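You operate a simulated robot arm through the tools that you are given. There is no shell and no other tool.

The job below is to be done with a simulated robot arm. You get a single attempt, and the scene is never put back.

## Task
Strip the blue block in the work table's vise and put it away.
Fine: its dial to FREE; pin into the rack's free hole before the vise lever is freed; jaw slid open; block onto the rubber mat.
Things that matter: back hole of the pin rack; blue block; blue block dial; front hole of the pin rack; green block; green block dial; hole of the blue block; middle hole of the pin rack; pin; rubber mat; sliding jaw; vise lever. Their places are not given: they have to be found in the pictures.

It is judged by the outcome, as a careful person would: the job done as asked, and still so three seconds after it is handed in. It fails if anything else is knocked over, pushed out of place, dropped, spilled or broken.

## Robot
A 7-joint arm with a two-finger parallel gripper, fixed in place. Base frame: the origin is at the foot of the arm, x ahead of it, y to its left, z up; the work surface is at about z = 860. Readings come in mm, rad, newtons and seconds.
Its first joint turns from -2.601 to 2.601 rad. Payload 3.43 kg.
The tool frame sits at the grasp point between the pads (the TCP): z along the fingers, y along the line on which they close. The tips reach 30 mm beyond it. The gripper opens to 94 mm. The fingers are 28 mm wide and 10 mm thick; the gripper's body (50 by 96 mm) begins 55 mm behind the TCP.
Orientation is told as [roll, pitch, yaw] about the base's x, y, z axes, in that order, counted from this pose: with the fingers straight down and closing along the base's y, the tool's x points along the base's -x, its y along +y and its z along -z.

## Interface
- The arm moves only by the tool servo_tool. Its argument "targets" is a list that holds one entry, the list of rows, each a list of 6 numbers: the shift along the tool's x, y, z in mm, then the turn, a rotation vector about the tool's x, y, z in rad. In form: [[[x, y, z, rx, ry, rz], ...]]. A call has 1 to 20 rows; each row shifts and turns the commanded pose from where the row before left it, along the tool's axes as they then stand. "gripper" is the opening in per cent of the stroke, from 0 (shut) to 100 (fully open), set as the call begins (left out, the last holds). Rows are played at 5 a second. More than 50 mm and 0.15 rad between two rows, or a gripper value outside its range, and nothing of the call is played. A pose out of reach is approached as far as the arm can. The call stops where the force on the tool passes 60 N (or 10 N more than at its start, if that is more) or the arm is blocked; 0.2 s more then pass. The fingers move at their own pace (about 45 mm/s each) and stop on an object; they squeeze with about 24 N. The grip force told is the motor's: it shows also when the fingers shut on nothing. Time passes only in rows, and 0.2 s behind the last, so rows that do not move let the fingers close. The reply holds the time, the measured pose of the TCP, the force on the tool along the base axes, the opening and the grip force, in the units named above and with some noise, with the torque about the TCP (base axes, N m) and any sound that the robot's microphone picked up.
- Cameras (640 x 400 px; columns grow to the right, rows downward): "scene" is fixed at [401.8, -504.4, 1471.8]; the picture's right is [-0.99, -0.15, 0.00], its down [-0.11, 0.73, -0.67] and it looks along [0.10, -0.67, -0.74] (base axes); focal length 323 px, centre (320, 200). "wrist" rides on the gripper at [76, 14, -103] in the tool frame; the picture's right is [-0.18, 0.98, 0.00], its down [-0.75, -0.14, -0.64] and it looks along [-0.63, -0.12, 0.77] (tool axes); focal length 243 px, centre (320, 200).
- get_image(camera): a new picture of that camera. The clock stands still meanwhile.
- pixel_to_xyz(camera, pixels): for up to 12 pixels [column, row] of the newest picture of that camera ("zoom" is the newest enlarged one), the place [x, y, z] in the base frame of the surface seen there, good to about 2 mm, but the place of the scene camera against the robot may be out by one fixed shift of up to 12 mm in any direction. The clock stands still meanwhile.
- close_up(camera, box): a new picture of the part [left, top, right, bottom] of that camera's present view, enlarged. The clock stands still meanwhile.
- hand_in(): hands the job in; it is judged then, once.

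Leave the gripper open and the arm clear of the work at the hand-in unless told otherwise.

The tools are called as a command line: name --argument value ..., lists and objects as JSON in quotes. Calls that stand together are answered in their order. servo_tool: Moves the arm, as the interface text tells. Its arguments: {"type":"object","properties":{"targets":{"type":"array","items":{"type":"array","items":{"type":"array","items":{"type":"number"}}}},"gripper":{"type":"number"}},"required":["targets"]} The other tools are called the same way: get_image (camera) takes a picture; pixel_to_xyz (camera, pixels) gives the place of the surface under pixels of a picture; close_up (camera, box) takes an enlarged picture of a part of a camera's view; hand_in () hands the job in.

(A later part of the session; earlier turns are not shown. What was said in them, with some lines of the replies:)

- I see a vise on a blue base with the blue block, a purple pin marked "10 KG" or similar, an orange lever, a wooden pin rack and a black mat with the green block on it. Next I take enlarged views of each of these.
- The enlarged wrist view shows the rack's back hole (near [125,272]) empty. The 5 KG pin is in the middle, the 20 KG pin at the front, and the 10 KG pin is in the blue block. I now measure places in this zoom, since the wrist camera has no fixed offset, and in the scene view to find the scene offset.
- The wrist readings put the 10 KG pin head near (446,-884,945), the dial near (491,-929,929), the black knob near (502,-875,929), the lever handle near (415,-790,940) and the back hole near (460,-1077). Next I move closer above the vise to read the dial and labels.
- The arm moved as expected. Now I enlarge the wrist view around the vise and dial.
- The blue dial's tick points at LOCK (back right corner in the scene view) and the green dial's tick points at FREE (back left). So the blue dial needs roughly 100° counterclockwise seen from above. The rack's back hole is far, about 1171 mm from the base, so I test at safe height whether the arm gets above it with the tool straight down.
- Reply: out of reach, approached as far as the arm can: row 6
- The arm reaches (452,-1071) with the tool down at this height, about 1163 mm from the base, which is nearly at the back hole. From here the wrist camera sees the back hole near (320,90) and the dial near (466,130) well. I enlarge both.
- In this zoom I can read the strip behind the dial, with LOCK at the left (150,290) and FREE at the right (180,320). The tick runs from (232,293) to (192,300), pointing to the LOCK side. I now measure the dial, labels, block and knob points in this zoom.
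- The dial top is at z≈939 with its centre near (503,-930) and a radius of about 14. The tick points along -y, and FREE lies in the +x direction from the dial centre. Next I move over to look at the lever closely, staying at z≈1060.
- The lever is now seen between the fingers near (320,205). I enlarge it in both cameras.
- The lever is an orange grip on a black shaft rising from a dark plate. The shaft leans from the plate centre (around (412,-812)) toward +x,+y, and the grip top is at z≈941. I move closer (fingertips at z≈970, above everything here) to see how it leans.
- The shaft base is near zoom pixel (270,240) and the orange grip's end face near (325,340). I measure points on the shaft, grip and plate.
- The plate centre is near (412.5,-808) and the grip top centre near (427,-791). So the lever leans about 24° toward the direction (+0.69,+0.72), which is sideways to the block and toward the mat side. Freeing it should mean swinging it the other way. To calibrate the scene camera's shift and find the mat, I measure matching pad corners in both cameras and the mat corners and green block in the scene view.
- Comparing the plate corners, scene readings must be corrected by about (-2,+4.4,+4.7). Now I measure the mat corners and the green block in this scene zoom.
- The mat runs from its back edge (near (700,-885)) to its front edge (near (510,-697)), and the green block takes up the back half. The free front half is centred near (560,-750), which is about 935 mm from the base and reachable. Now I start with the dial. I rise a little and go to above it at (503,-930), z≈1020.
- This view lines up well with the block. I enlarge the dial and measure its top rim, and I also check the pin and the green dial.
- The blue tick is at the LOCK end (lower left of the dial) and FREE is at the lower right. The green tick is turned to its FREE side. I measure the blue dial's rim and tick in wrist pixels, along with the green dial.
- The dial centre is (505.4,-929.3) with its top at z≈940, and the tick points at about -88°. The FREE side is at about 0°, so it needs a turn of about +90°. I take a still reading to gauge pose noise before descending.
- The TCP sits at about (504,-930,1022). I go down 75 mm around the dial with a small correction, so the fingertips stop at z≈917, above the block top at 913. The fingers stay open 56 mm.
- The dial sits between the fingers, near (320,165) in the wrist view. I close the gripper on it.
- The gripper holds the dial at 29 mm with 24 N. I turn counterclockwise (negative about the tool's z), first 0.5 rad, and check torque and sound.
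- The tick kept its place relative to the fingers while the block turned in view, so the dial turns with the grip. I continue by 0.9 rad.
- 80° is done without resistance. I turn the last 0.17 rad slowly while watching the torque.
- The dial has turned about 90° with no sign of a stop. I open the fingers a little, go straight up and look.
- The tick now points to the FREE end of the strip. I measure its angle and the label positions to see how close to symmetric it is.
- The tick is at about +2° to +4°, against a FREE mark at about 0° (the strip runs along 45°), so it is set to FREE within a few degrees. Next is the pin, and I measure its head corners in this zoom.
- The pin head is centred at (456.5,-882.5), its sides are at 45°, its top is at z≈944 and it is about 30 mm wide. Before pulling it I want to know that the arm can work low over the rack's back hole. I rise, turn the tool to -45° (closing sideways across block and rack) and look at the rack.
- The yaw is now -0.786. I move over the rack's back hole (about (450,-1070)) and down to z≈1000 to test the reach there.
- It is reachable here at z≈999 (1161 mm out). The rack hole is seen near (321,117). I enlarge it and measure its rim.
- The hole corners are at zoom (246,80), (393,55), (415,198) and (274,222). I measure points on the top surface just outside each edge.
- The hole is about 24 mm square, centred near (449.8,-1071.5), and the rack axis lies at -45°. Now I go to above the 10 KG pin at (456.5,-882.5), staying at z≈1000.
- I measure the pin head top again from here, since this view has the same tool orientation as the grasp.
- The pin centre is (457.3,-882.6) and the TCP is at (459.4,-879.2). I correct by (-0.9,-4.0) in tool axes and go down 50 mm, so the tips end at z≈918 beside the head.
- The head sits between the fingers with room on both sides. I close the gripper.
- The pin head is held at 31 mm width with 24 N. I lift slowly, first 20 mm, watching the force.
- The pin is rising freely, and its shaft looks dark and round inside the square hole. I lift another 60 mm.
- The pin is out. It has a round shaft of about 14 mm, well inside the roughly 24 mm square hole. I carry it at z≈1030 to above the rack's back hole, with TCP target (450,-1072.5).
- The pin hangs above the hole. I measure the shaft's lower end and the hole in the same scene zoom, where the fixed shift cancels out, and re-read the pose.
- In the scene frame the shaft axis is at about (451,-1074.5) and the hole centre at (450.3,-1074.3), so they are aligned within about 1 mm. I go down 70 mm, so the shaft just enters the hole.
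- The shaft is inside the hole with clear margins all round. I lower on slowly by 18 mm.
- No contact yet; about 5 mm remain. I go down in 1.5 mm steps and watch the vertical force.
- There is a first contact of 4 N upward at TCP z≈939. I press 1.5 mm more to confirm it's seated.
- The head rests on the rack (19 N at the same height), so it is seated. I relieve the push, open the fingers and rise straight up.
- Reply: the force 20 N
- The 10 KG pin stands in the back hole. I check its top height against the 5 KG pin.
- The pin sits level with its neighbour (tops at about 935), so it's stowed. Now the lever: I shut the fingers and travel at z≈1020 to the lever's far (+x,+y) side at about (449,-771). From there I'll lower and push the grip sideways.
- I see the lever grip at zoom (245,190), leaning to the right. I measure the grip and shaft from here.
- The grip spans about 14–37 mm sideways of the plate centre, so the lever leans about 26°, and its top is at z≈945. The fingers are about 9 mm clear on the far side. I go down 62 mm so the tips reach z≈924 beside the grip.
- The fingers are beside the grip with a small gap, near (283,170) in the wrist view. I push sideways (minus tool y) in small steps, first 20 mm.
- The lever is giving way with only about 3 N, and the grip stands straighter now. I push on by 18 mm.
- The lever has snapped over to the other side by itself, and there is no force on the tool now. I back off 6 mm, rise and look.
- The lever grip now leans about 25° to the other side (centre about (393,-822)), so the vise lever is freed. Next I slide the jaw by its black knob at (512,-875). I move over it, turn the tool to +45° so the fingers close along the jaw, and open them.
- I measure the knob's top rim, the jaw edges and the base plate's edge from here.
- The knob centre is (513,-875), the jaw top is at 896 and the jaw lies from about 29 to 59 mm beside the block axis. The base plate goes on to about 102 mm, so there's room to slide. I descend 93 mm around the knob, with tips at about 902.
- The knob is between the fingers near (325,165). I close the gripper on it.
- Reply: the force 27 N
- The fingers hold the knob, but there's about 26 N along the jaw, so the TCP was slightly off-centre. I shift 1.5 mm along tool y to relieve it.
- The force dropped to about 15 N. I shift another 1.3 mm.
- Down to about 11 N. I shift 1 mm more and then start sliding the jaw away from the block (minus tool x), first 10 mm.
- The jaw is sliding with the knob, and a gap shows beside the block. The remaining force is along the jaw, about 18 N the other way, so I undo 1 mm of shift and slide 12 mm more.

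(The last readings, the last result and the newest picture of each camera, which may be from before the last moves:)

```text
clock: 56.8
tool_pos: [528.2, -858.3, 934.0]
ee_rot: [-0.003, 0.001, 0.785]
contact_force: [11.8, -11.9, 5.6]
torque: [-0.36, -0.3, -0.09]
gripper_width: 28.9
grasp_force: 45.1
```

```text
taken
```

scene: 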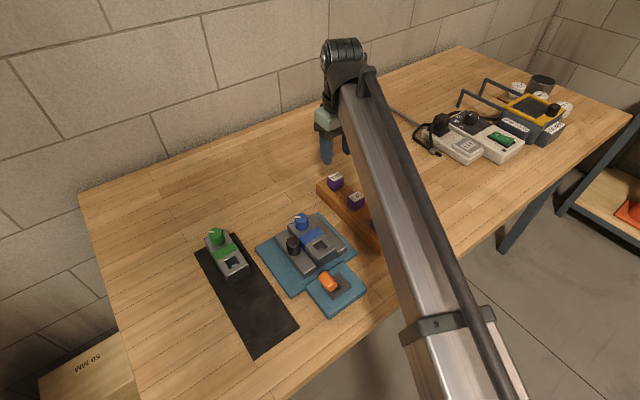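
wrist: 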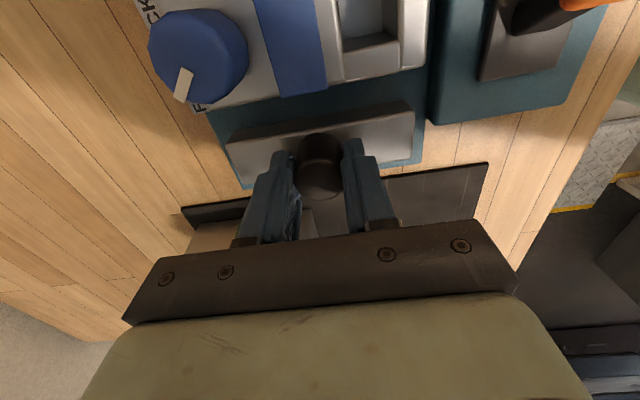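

22 mm slid. I go on 10 mm, watching for the end stop.

servo_tool --targets '[[[0, -1, 0, 0, 0, 0], [-3, 0, 0, 0, 0, 0], [-3, 0, 0, 0, 0, 0], [-2, 0, 0, 0, 0, 0], [-2, 0, 0, 0, 0, 0], [0, 0, 0, 0, 0, 0]]]'

get_image --camera "wrist"

```text
clock: 58.2
tool_pos: [535.4, -849.9, 933.3]
ee_rot: [0.001, 0.0, 0.783]
contact_force: [2.3, -5.1, 2.0]
torque: [-0.26, 0.04, 0.03]
gripper_width: 29.3
grasp_force: 45.8
```

```text
taken
```

wrist: 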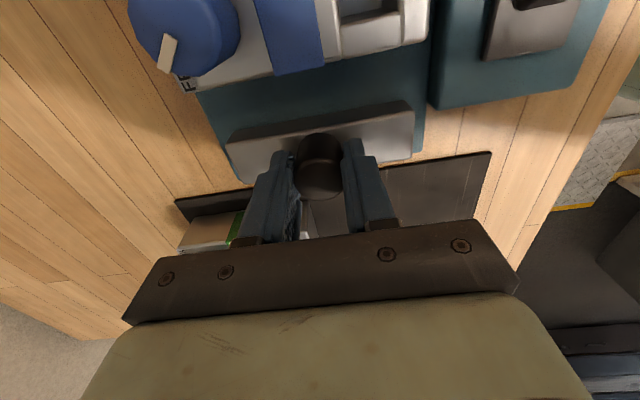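

The jaw has slid about 33 mm with little force. I try a few more millimetres to find the stop.

servo_tool --targets '[[[-2, 0, 0, 0, 0, 0], [-2, 0, 0, 0, 0, 0], [-1, 0, 0, 0, 0, 0], [0, 0, 0, 0, 0, 0]]]'

get_image --camera "wrist"

```text
clock: 59.2
tool_pos: [539.0, -847.3, 933.4]
ee_rot: [0.001, -0.001, 0.785]
contact_force: [1.2, -2.4, 2.2]
torque: [-0.03, -0.03, -0.03]
gripper_width: 29.0
grasp_force: 44.5
```

```text
taken
```

wrist: 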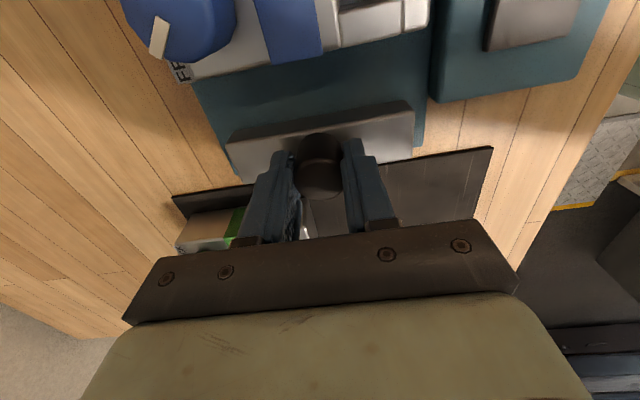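

About 38 mm and still free. I try 3 mm more and then leave it there.

servo_tool --targets '[[[-1, 0, 0, 0, 0, 0], [-1, 0, 0, 0, 0, 0], [-1, 0, 0, 0, 0, 0], [0, 0, 0, 0, 0, 0]]]'

```text
clock: 60.2
tool_pos: [541.0, -846.3, 934.5]
ee_rot: [0.002, 0.001, 0.784]
contact_force: [-10.5, -2.7, -9.3]
torque: [0.26, -0.1, 0.03]
gripper_width: 29.4
grasp_force: 45.2
```

A reaction of about 9 N against the slide shows the end stop is reached, about 40 mm open. I relax 1 mm, open the fingers and rise.

servo_tool --targets '[[[1.5, 0, 0, 0, 0, 0], [0, 0, 0, 0, 0, 0]]]'

servo_tool --targets '[[[0, 0, 0, 0, 0, 0], [0, 0, 0, 0, 0, 0], [0, 0, 0, 0, 0, 0], [0, 0, -10, 0, 0, 0], [0, 0, -25, 0, 0, 0], [0, 0, -30, 0, 0, 0], [0, 0, -30, 0, 0, 0], [0, 0, 0, 0, 0, 0]]]' --gripper 53

get_image --camera "wrist"

close_up --camera "scene" --box '[240, 200, 380, 300]'

```text
clock: 60.8
tool_pos: [539.1, -847.2, 933.8]
ee_rot: [0.002, 0.002, 0.786]
contact_force: [-6.7, 7.3, -12.7]
torque: [-0.61, 0.97, -0.1]
gripper_width: 28.9
grasp_force: 45.4
```

```text
clock: 62.6
tool_pos: [539.1, -844.2, 1027.6]
ee_rot: [0.0, 0.001, 0.785]
contact_force: [-0.8, 0.0, 0.8]
torque: [-0.02, -0.04, -0.01]
gripper_width: 49.9
grasp_force: 0.1
```

```text
taken
```

wrist: 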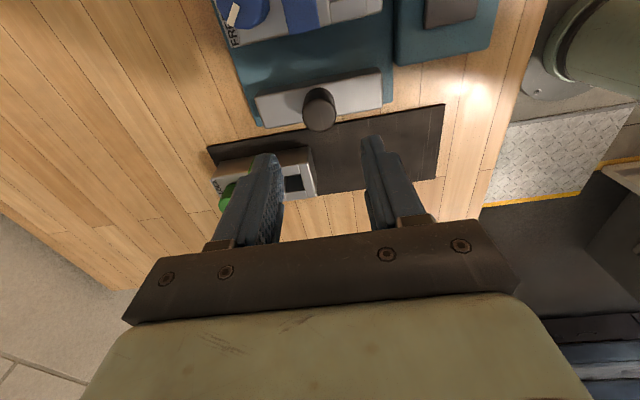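

```text
4.00 times, centred on (310, 250) of scene
```

zoom: 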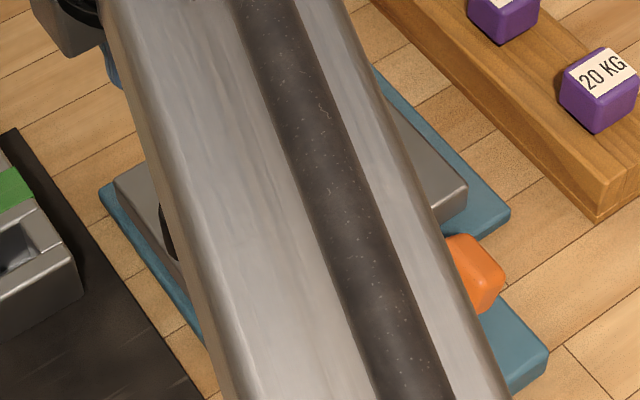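

The jaw now stands well away from the block. I move over the block's middle (about (480,-906)) and turn the tool back to -45°, so the fingers will close across the block.

servo_tool --targets '[[[21.4, -0.5, 0, 0, 0, 0], [21.4, -0.5, 0, 0, 0, 0], [21.4, -0.5, 0, 0, 0, 0], [21.4, -0.5, 0, 0, 0, 0], [0, 0, 0, 0, 0, 0.14], [0, 0, 0, 0, 0, 0.143], [0, 0, 0, 0, 0, 0.143], [0, 0, 0, 0, 0, 0.143], [0, 0, 0, 0, 0, 0.143], [0, 0, 0, 0, 0, 0.143], [0, 0, 0, 0, 0, 0.143], [0, 0, 0, 0, 0, 0.143], [0, 0, 0, 0, 0, 0.143], [0, 0, 0, 0, 0, 0.143], [0, 0, 0, 0, 0, 0.143], [0, 0, 0, 0, 0, 0]]]'

get_image --camera "wrist"

close_up --camera "wrist" --box '[220, 20, 420, 170]'

```text
clock: 66.0
tool_pos: [480.2, -908.2, 1029.7]
ee_rot: [0.001, 0.001, -0.786]
contact_force: [-0.3, 0.2, 1.0]
torque: [0.0, 0.0, -0.01]
gripper_width: 50.0
grasp_force: 0.0
```

```text
taken
```

wrist: 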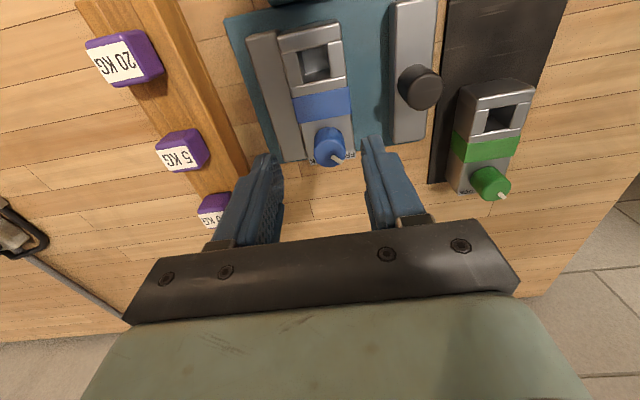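

```text
2.67 times, centred on (320, 95) of wrist
```

zoom: 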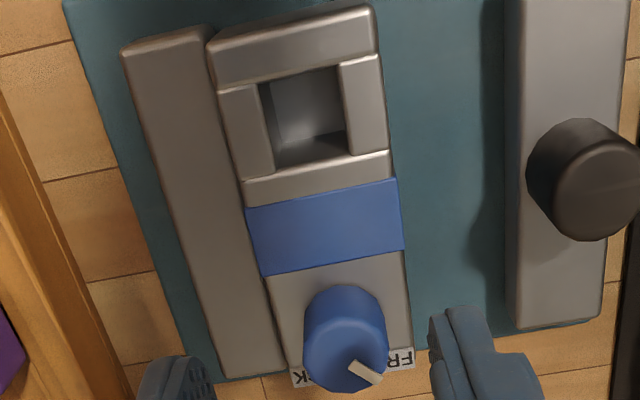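

The blue dial's tick points to FREE just like the green one's. I measure the block's corners, its stripe and the fixed jaw.

pixel_to_xyz --camera "zoom" --pixels '[[250, 212], [395, 182], [402, 243], [265, 272], [218, 62], [372, 30], [295, 372], [410, 350], [325, 225], [240, 170], [386, 140], [230, 140]]'

pixel_to_xyz --camera "zoom" --pixels '[[130, 60], [205, 40], [225, 370], [275, 360], [520, 320], [600, 310], [520, 150], [460, 250], [360, 368], [340, 350], [240, 240], [300, 320]]'

```text
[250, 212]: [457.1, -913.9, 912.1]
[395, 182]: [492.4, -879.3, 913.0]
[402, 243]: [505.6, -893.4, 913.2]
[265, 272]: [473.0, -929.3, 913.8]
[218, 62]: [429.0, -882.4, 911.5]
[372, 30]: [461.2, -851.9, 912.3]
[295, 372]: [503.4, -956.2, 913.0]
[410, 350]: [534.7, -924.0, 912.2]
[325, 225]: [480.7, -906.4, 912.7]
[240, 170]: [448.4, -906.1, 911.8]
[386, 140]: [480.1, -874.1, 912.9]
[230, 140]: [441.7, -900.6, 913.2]
```

```text
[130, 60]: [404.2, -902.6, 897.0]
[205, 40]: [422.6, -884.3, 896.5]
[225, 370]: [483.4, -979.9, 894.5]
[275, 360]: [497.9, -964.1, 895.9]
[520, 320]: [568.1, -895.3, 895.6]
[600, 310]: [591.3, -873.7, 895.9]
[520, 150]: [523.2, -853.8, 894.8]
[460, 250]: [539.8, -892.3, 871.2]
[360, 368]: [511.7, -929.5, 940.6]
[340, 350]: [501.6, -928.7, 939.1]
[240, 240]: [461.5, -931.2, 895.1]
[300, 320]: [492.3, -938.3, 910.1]
```

The block centre is (482,-904). It is about 49 mm wide and 110 mm long, its top is at 912.7, and the fixed jaw's top is at about 896. I'll grip the block's upper 13 mm across the stripe. I open to about 66 mm and descend to z≈950 first.

servo_tool --targets '[[[1.7, 5.2, 10, 0, 0, 0], [0, 0, 20, 0, 0, 0], [0, 0, 20, 0, 0, 0], [0, 0, 15, 0, 0, 0], [0, 0, 15, 0, 0, 0], [0, 0, 0, 0, 0, 0]]]' --gripper 72

servo_tool --targets '[[[0, 0, 0, 0, 0, 0]]]'

get_image --camera "wrist"

close_up --camera "wrist" --box '[230, 60, 430, 230]'

```text
clock: 67.4
tool_pos: [481.6, -902.6, 947.8]
ee_rot: [0.002, -0.001, -0.783]
contact_force: [0.3, -0.2, -0.1]
torque: [0.0, 0.0, 0.02]
gripper_width: 67.6
grasp_force: 0.1
```

```text
clock: 67.8
tool_pos: [483.9, -903.4, 947.9]
ee_rot: [0.001, 0.0, -0.782]
contact_force: [-0.1, -0.3, 0.9]
torque: [0.01, 0.03, 0.02]
gripper_width: 67.5
grasp_force: 0.0
```

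```text
taken
```

wrist: 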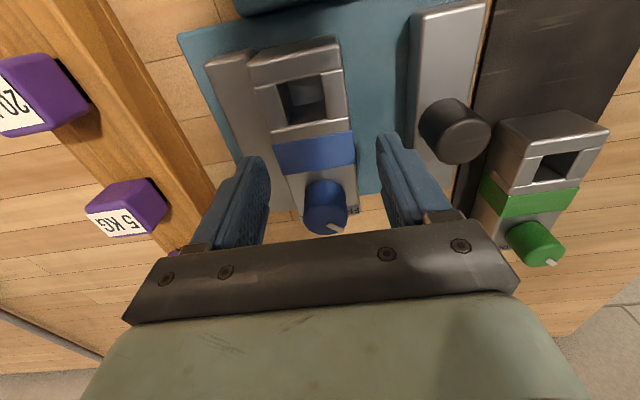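

```text
2.35 times, centred on (330, 145) of wrist
```

zoom: 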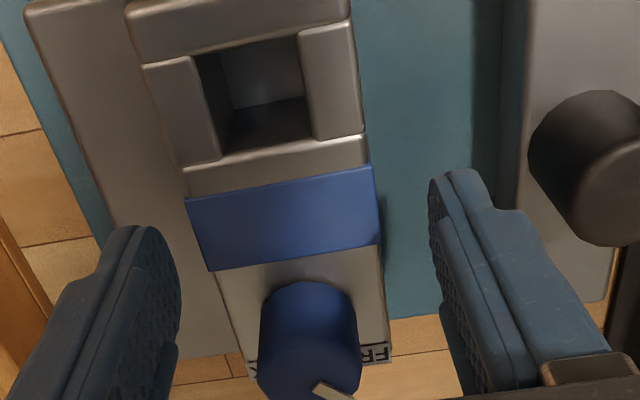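

The block lies between the fingers. I go down 18 mm in small steps, so the tips end at about 900, just above the fixed jaw.

servo_tool --targets '[[[0, 0, 6, 0, 0, 0], [0, 0, 5, 0, 0, 0], [0, 0, 4, 0, 0, 0], [0, 0, 2, 0, 0, 0], [0, 0, 1, 0, 0, 0], [0, 0, 0, 0, 0, 0]]]'

servo_tool --targets '[[[0, 0, 0, 0, 0, 0]]]'

get_image --camera "wrist"

```text
clock: 69.2
tool_pos: [482.0, -903.8, 930.1]
ee_rot: [0.0, -0.002, -0.784]
contact_force: [0.0, -0.6, -0.8]
torque: [-0.04, 0.02, -0.02]
gripper_width: 67.7
grasp_force: 0.1
```

```text
clock: 69.6
tool_pos: [481.0, -903.5, 931.6]
ee_rot: [0.0, 0.0, -0.786]
contact_force: [-0.8, -0.2, 1.2]
torque: [0.0, 0.02, -0.03]
gripper_width: 67.6
grasp_force: 0.0
```

```text
taken
```

wrist: 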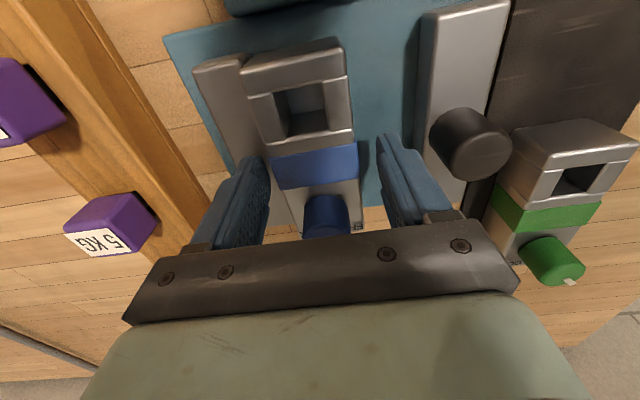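

The TCP is at z≈930.7, no contact. I lower 1 mm more and close on the block.

servo_tool --targets '[[[0, 0, 1, 0, 0, 0], [0, 0, 0, 0, 0, 0]]]'

servo_tool --targets '[[[0, 0, 0, 0, 0, 0], [0, 0, 0, 0, 0, 0], [0, 0, 0, 0, 0, 0], [0, 0, 0, 0, 0, 0], [0, 0, 0, 0, 0, 0]]]' --gripper 0

get_image --camera "wrist"

```text
clock: 70.2
tool_pos: [482.0, -904.4, 929.6]
ee_rot: [0.0, 0.001, -0.784]
contact_force: [-1.2, 0.8, 0.9]
torque: [0.04, 0.0, 0.01]
gripper_width: 67.8
grasp_force: 0.1
```

```text
clock: 71.4
tool_pos: [482.0, -904.1, 930.0]
ee_rot: [0.0, -0.001, -0.783]
contact_force: [-0.4, -0.5, 0.9]
torque: [-0.12, 0.2, 0.01]
gripper_width: 50.2
grasp_force: 24.0
```

```text
taken
```

wrist: 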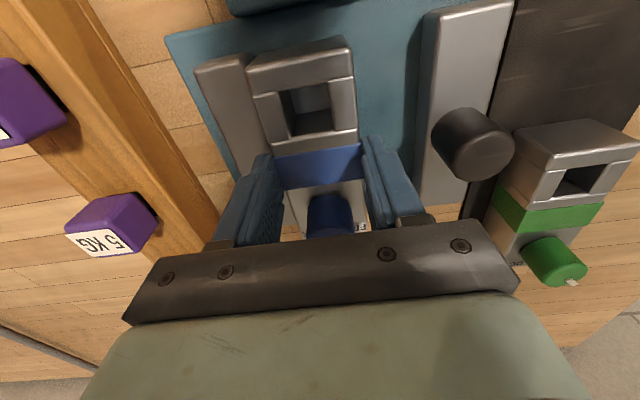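

The block is held at 50.2 mm with 24 N and no stray force. I lift 4 mm as a test.

servo_tool --targets '[[[0, 0, -1, 0, 0, 0], [0, 0, -1, 0, 0, 0], [0, 0, -1, 0, 0, 0], [0, 0, -1, 0, 0, 0], [0, 0, 0, 0, 0, 0], [0, 0, 0, 0, 0, 0]]]'

close_up --camera "wrist" --box '[230, 20, 430, 240]'

```text
clock: 72.8
tool_pos: [483.3, -903.8, 935.8]
ee_rot: [0.0, 0.001, -0.785]
contact_force: [-0.2, 0.2, -4.4]
torque: [0.03, -0.01, 0.0]
gripper_width: 49.7
grasp_force: 24.2
```

```text
1.82 times, centred on (330, 130) of wrist
```

zoom: 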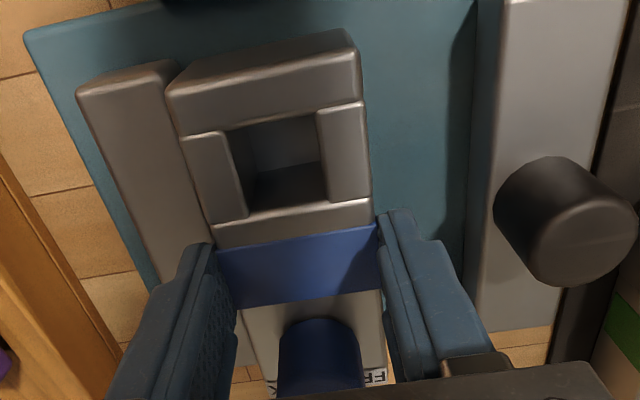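

The tool now carries about 4.4 N (about 0.45 kg) with hardly any torque, so the block is off the base and balanced. I lift 50 mm more.

servo_tool --targets '[[[0, 0, -5, 0, 0, 0], [0, 0, -8, 0, 0, 0], [0, 0, -8, 0, 0, 0], [0, 0, -8, 0, 0, 0], [0, 0, -8, 0, 0, 0], [0, 0, -8, 0, 0, 0], [0, 0, -5, 0, 0, 0], [0, 0, 0, 0, 0, 0]]]'

get_image --camera "wrist"

close_up --camera "scene" --box '[180, 170, 380, 310]'

```text
clock: 74.6
tool_pos: [480.7, -904.1, 984.6]
ee_rot: [0.0, 0.0, -0.784]
contact_force: [-0.2, 0.3, -4.9]
torque: [0.01, 0.01, -0.04]
gripper_width: 50.0
grasp_force: 24.1
```

```text
taken
```

wrist: 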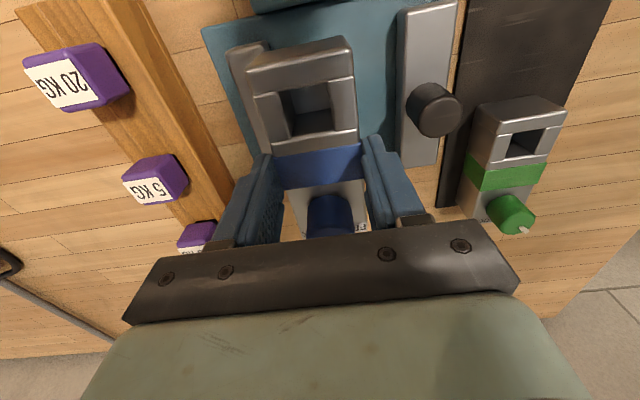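

```text
2.86 times, centred on (280, 240) of scene
```

zoom: 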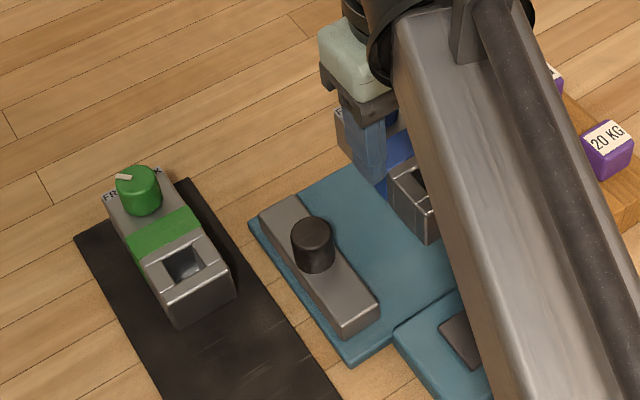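

The block hangs level with its bottom at about 926. The opened jaw's knob top is at 929 and lies near the path, so I rise 35 mm more and then carry the block to above the mat's free half, centre (562.5,-750).

servo_tool --targets '[[[0, 0, -8, 0, 0, 0], [0, 0, -9, 0, 0, 0], [0, 0, -9, 0, 0, 0], [0, 0, -9, 0, 0, 0], [0, 0, 0, 0, 0, 0], [3, 9, 0, 0, 0, 0], [5.1, 16.7, 0, 0, 0, 0], [5.1, 16.7, 0, 0, 0, 0], [5.1, 16.7, 0, 0, 0, 0], [5.1, 16.7, 0, 0, 0, 0], [5.1, 16.7, 0, 0, 0, 0], [5.1, 16.7, 0, 0, 0, 0], [5.1, 16.7, 0, 0, 0, 0], [5.1, 16.7, 0, 0, 0, 0], [4.1, 15, 0, 0, 0, 0], [3, 9, 0, 0, 0, 0], [0, 0, 0, 0, 0, 0]]]'

get_image --camera "wrist"

get_image --camera "scene"

```text
clock: 78.2
tool_pos: [564.5, -750.8, 1020.3]
ee_rot: [0.0, 0.002, -0.784]
contact_force: [-1.0, 0.0, -4.9]
torque: [0.02, 0.05, -0.01]
gripper_width: 49.9
grasp_force: 24.4
```

```text
taken
```

wrist: 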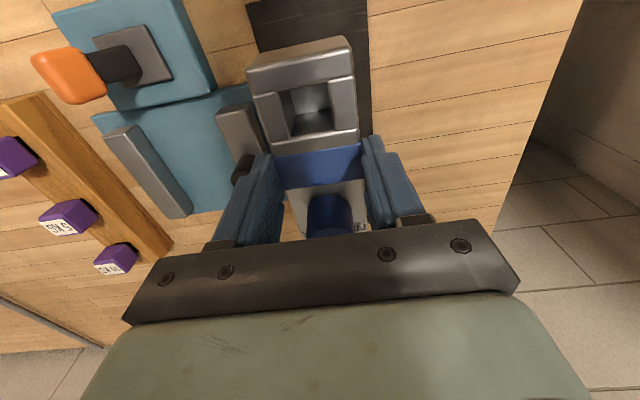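

```text
taken
```

scene: 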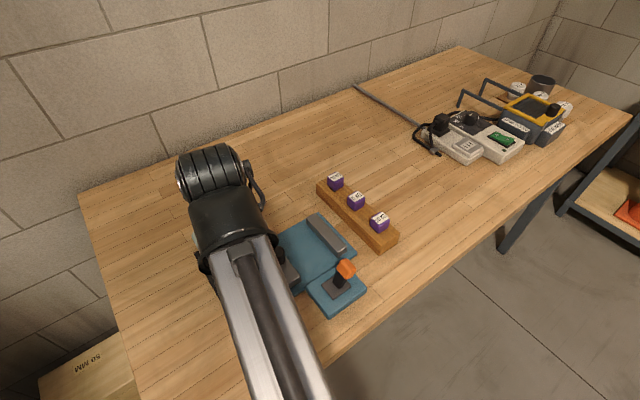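

I'm above the mat, whose edges show at both sides of the block near (249,10) and (368,60). I measure them with the wrist camera to check the centring.

close_up --camera "wrist" --box '[220, 0, 400, 150]'

pixel_to_xyz --camera "wrist" --pixels '[[249, 12], [246, 3], [252, 30], [260, 8], [362, 8], [366, 60], [370, 100], [372, 60], [240, 30], [300, 10], [251, 25], [370, 8]]'

```text
2.67 times, centred on (310, 75) of wrist
```

zoom: 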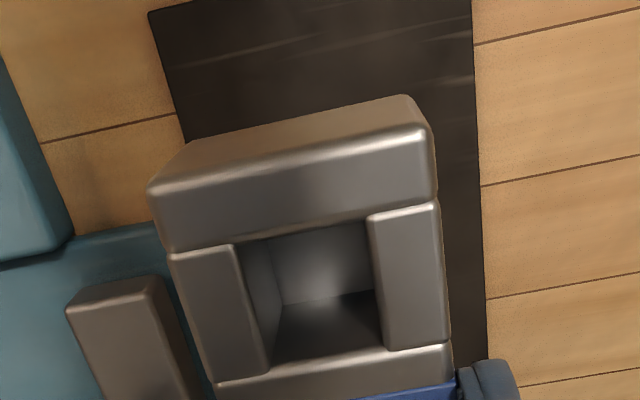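

```text
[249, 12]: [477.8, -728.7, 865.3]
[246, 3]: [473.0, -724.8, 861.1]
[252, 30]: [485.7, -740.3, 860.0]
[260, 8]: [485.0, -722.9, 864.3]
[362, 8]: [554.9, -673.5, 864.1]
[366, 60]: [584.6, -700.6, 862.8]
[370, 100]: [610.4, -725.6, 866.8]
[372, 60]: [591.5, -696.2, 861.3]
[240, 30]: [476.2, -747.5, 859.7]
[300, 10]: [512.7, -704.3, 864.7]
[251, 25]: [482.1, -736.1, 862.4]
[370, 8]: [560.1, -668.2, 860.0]
```

The mat top is at z≈864. The mat spans -45 to +52 mm sideways of the TCP, its front edge is 82 mm ahead and the green block's front is 75 mm behind. I shift (+3,+2.5) to centre the block and lower 85 mm.

servo_tool --targets '[[[3, 2.5, 5, 0, 0, 0], [0, 0, 12, 0, 0, 0], [0, 0, 12, 0, 0, 0], [0, 0, 12, 0, 0, 0], [0, 0, 12, 0, 0, 0], [0, 0, 12, 0, 0, 0], [0, 0, 10, 0, 0, 0], [0, 0, 10, 0, 0, 0], [0, 0, 0, 0, 0, 0]]]'

get_image --camera "wrist"

close_up --camera "wrist" --box '[200, 0, 400, 150]'

```text
clock: 80.2
tool_pos: [564.4, -747.5, 933.0]
ee_rot: [-0.001, 0.0, -0.784]
contact_force: [-0.2, 0.0, -3.7]
torque: [0.02, 0.0, 0.0]
gripper_width: 49.7
grasp_force: 23.9
```

```text
taken
```

wrist: 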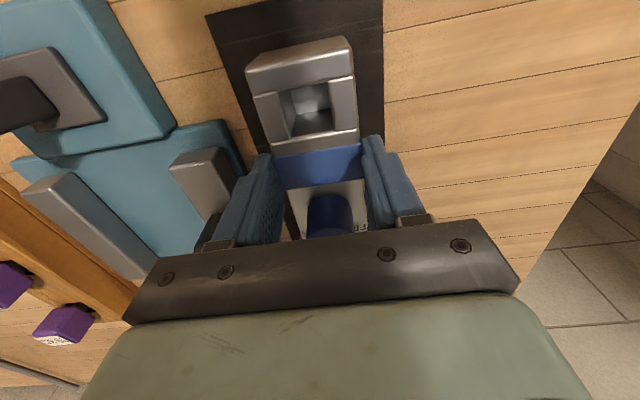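

```text
2.67 times, centred on (300, 75) of wrist
```

zoom: 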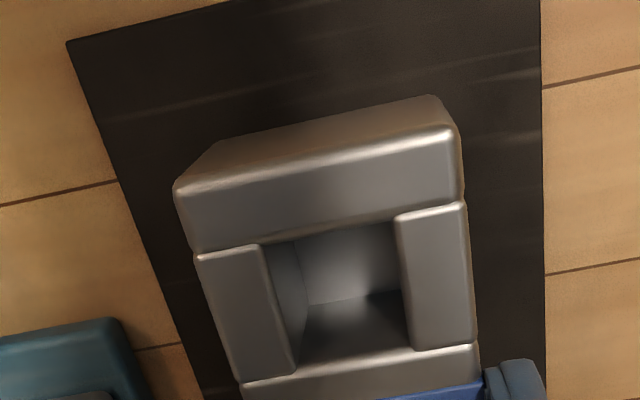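

The block is well inside the mat, about 10 mm above it. I lower 8 mm, then finish in 1 mm steps watching the force.

servo_tool --targets '[[[0, 0, 3, 0, 0, 0], [0, 0, 3, 0, 0, 0], [0, 0, 2, 0, 0, 0], [0, 0, 1, 0, 0, 0], [0, 0, 0, 0, 0, 0]]]'

```text
clock: 81.4
tool_pos: [566.0, -746.4, 924.8]
ee_rot: [0.001, -0.001, -0.783]
contact_force: [-0.1, -0.1, -4.5]
torque: [0.02, 0.02, 0.01]
gripper_width: 49.8
grasp_force: 24.2
```

The weight is still fully carried at z≈924.8. I continue in 1 mm steps.

servo_tool --targets '[[[0, 0, 1, 0, 0, 0], [0, 0, 1, 0, 0, 0], [0, 0, 0, 0, 0, 0]]]'

```text
clock: 82.2
tool_pos: [566.4, -744.9, 924.2]
ee_rot: [0.001, 0.0, -0.782]
contact_force: [0.2, 0.3, -5.1]
torque: [0.0, 0.02, -0.01]
gripper_width: 49.8
grasp_force: 24.4
```

Still hanging. Two more 1 mm steps.

servo_tool --targets '[[[0, 0, 1, 0, 0, 0], [0, 0, 1, 0, 0, 0], [0, 0, 0, 0, 0, 0]]]'

```text
clock: 83.0
tool_pos: [564.1, -745.5, 922.4]
ee_rot: [0.001, 0.0, -0.783]
contact_force: [0.9, 2.5, 6.0]
torque: [0.09, 0.2, -0.05]
gripper_width: 50.1
grasp_force: 23.6
```

The force turned to +6 N, so the block rests on the mat. I open the fingers and wait before rising.

servo_tool --targets '[[[0, 0, -0.4, 0, 0, 0], [0, 0, 0, 0, 0, 0], [0, 0, 0, 0, 0, 0], [0, 0, 0, 0, 0, 0]]]' --gripper 72

get_image --camera "wrist"

```text
clock: 84.0
tool_pos: [565.2, -745.7, 921.6]
ee_rot: [0.001, 0.0, -0.782]
contact_force: [0.3, -0.1, 0.6]
torque: [0.01, 0.04, 0.0]
gripper_width: 67.6
grasp_force: 0.0
```

```text
taken
```

wrist: 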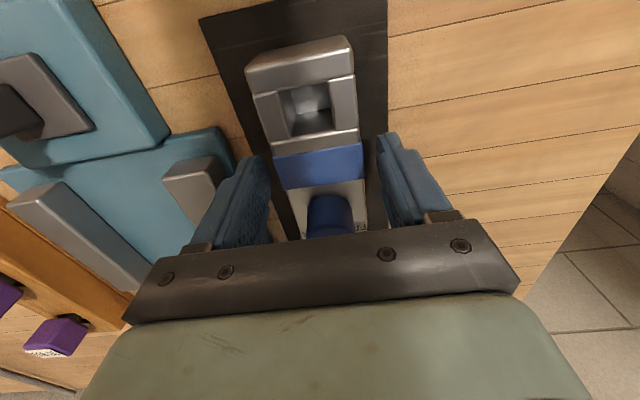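

The fingers are clear on both sides and the block stands on the mat. I rise straight up 120 mm and look.

servo_tool --targets '[[[0, 0, -10, 0, 0, 0], [0, 0, -20, 0, 0, 0], [0, 0, -30, 0, 0, 0], [0, 0, -30, 0, 0, 0], [0, 0, -30, 0, 0, 0], [0, 0, 0, 0, 0, 0]]]'

get_image --camera "wrist"

get_image --camera "scene"

```text
clock: 85.4
tool_pos: [564.0, -743.5, 1040.7]
ee_rot: [0.001, 0.001, -0.783]
contact_force: [-0.5, 0.2, -0.3]
torque: [0.0, -0.01, -0.01]
gripper_width: 67.7
grasp_force: 0.0
```

```text
taken
```

wrist: 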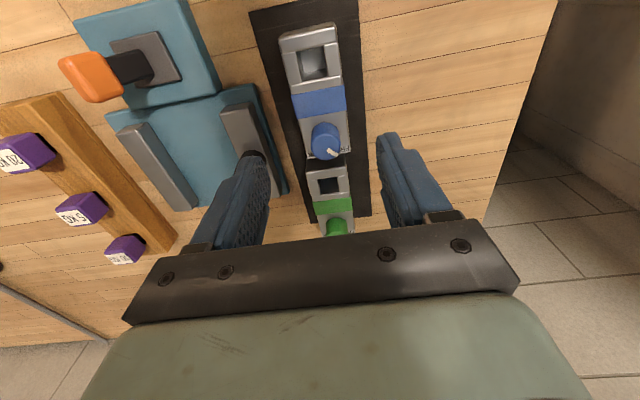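

```text
taken
```

scene: 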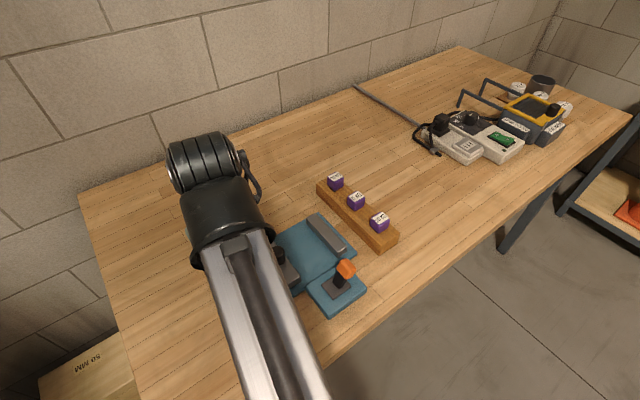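

The blue block stands on the mat, in front of the green block. I raise the arm and move it clear toward its starting area, opening the gripper fully.

servo_tool --targets '[[[0, 0, -30, 0, 0, 0], [0, 0, -30, 0, 0, 0], [0, 0, -30, 0, 0, 0], [0, 0, -30, 0, 0, 0], [6.9, -29, 0, 0, 0, 0], [6.9, -29, 0, 0, 0, 0], [6.9, -29, 0, 0, 0, 0], [6.9, -29, 0, 0, 0, 0], [6.9, -29, 0, 0, 0, 0], [6.9, -29, 0, 0, 0, 0], [6.9, -29, 0, 0, 0, 0], [6.9, -29, 0, 0, 0, 0], [6.9, -29, 0, 0, 0, 0], [6.9, -29, 0, 0, 0, 0], [0, 0, 0, 0, 0, 0]]]' --gripper 100

get_image --camera "scene"

close_up --camera "scene" --box '[180, 200, 320, 360]'

close_up --camera "scene" --box '[260, 170, 400, 320]'

```text
clock: 88.6
tool_pos: [311.8, -903.6, 1160.0]
ee_rot: [0.001, 0.001, -0.783]
contact_force: [-0.5, 0.0, -0.1]
torque: [0.04, 0.0, 0.0]
gripper_width: 94.0
grasp_force: 0.1
```

```text
taken
```

scene: 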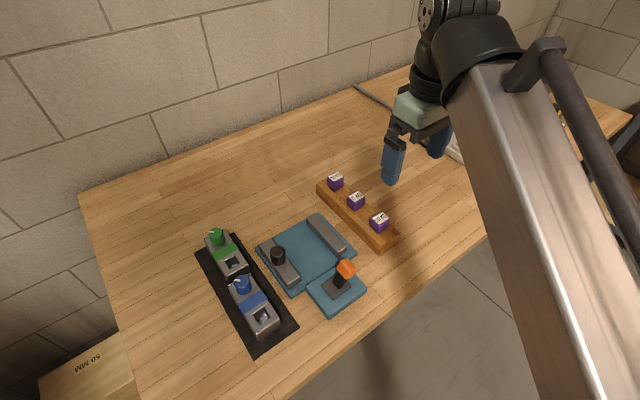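

```text
2.50 times, centred on (250, 280) of scene
```

zoom: 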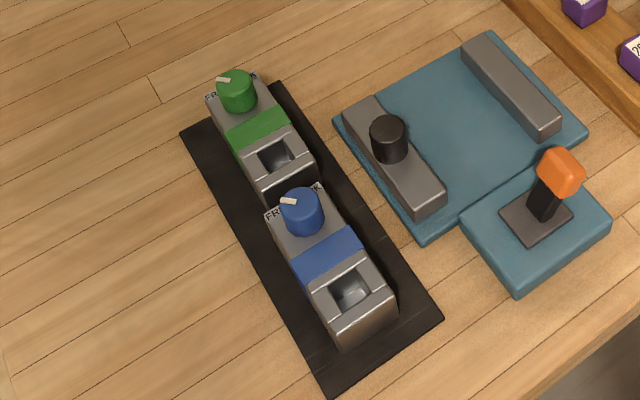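

```text
2.67 times, centred on (330, 245) of scene
```

zoom: 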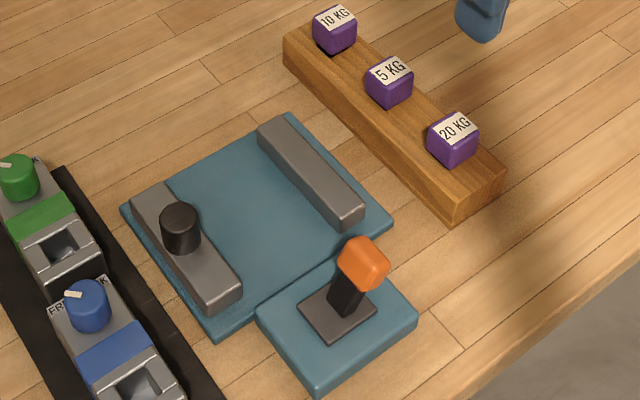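

Everything looks in place: the block is on the mat, the jaw open, the lever over and the pin in the rack. I check the gap to the green block, the green block's position and the blue dial's tick once more.

close_up --camera "scene" --box '[200, 220, 300, 300]'

close_up --camera "scene" --box '[195, 215, 275, 285]'

close_up --camera "scene" --box '[225, 265, 305, 345]'

get_image --camera "wrist"

```text
5.00 times, centred on (250, 260) of scene
```

zoom: 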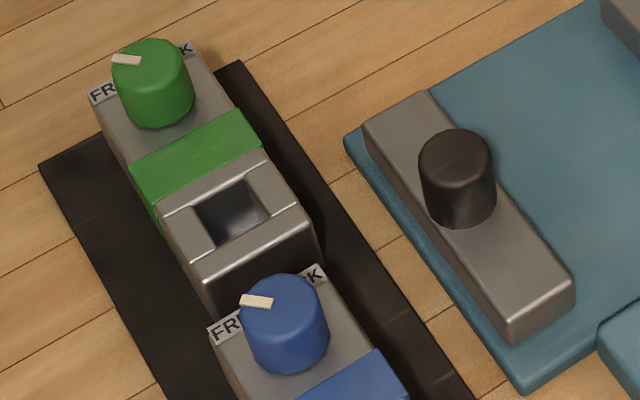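

```text
5.71 times, centred on (235, 250) of scene
```

zoom: 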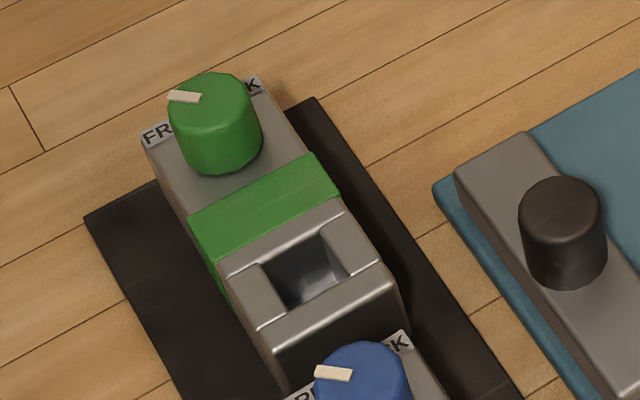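

```text
5.00 times, centred on (265, 305) of scene
```

zoom: 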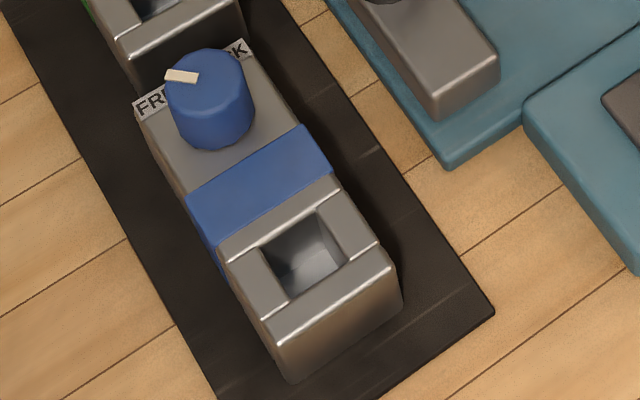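

```text
taken
```

wrist: 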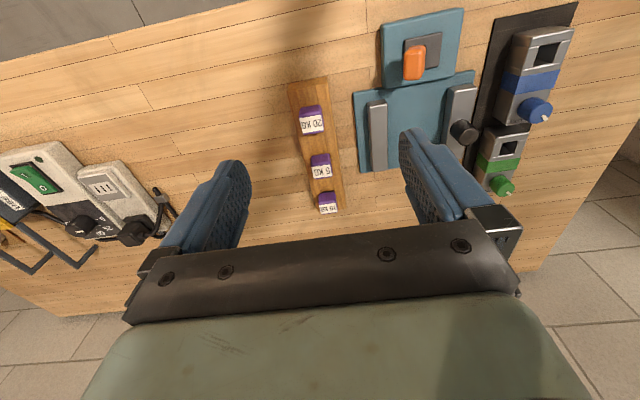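

The green block sits exactly where it was in the first pictures. The blue tick matches the green one's FREE direction, and the blue block lies wholly on the mat with a gap to the green block. The jaw is open, the lever is over, the three pins are seated, and the arm is clear with the gripper open. I hand the job in.

hand_in

```text
The job is handed in.
```

I've done the job and handed it in. The blue block is stripped and lying on the rubber mat. No verdict came back with the hand-in, so what follows is from my last pictures and readings.

- **Dial:** The blue block's dial is at FREE, about 90° counterclockwise from LOCK. Its tick points the same way as the green block's FREE setting.
- **Pin:** The 10 KG pin is seated in the rack's back hole, level with the 5 KG pin. It went in before the lever was touched.
- **Vise lever:** It is freed. It snapped over to the other side with a light push.
- **Sliding jaw:** It is open about 40 mm, up to its stop.
- **Blue block:** It lies wholly on the front half of the mat, with a gap to the green block.

The green block is exactly where it was at the start, and nothing was dropped or knocked over. The arm is clear of the work with the gripper fully open.
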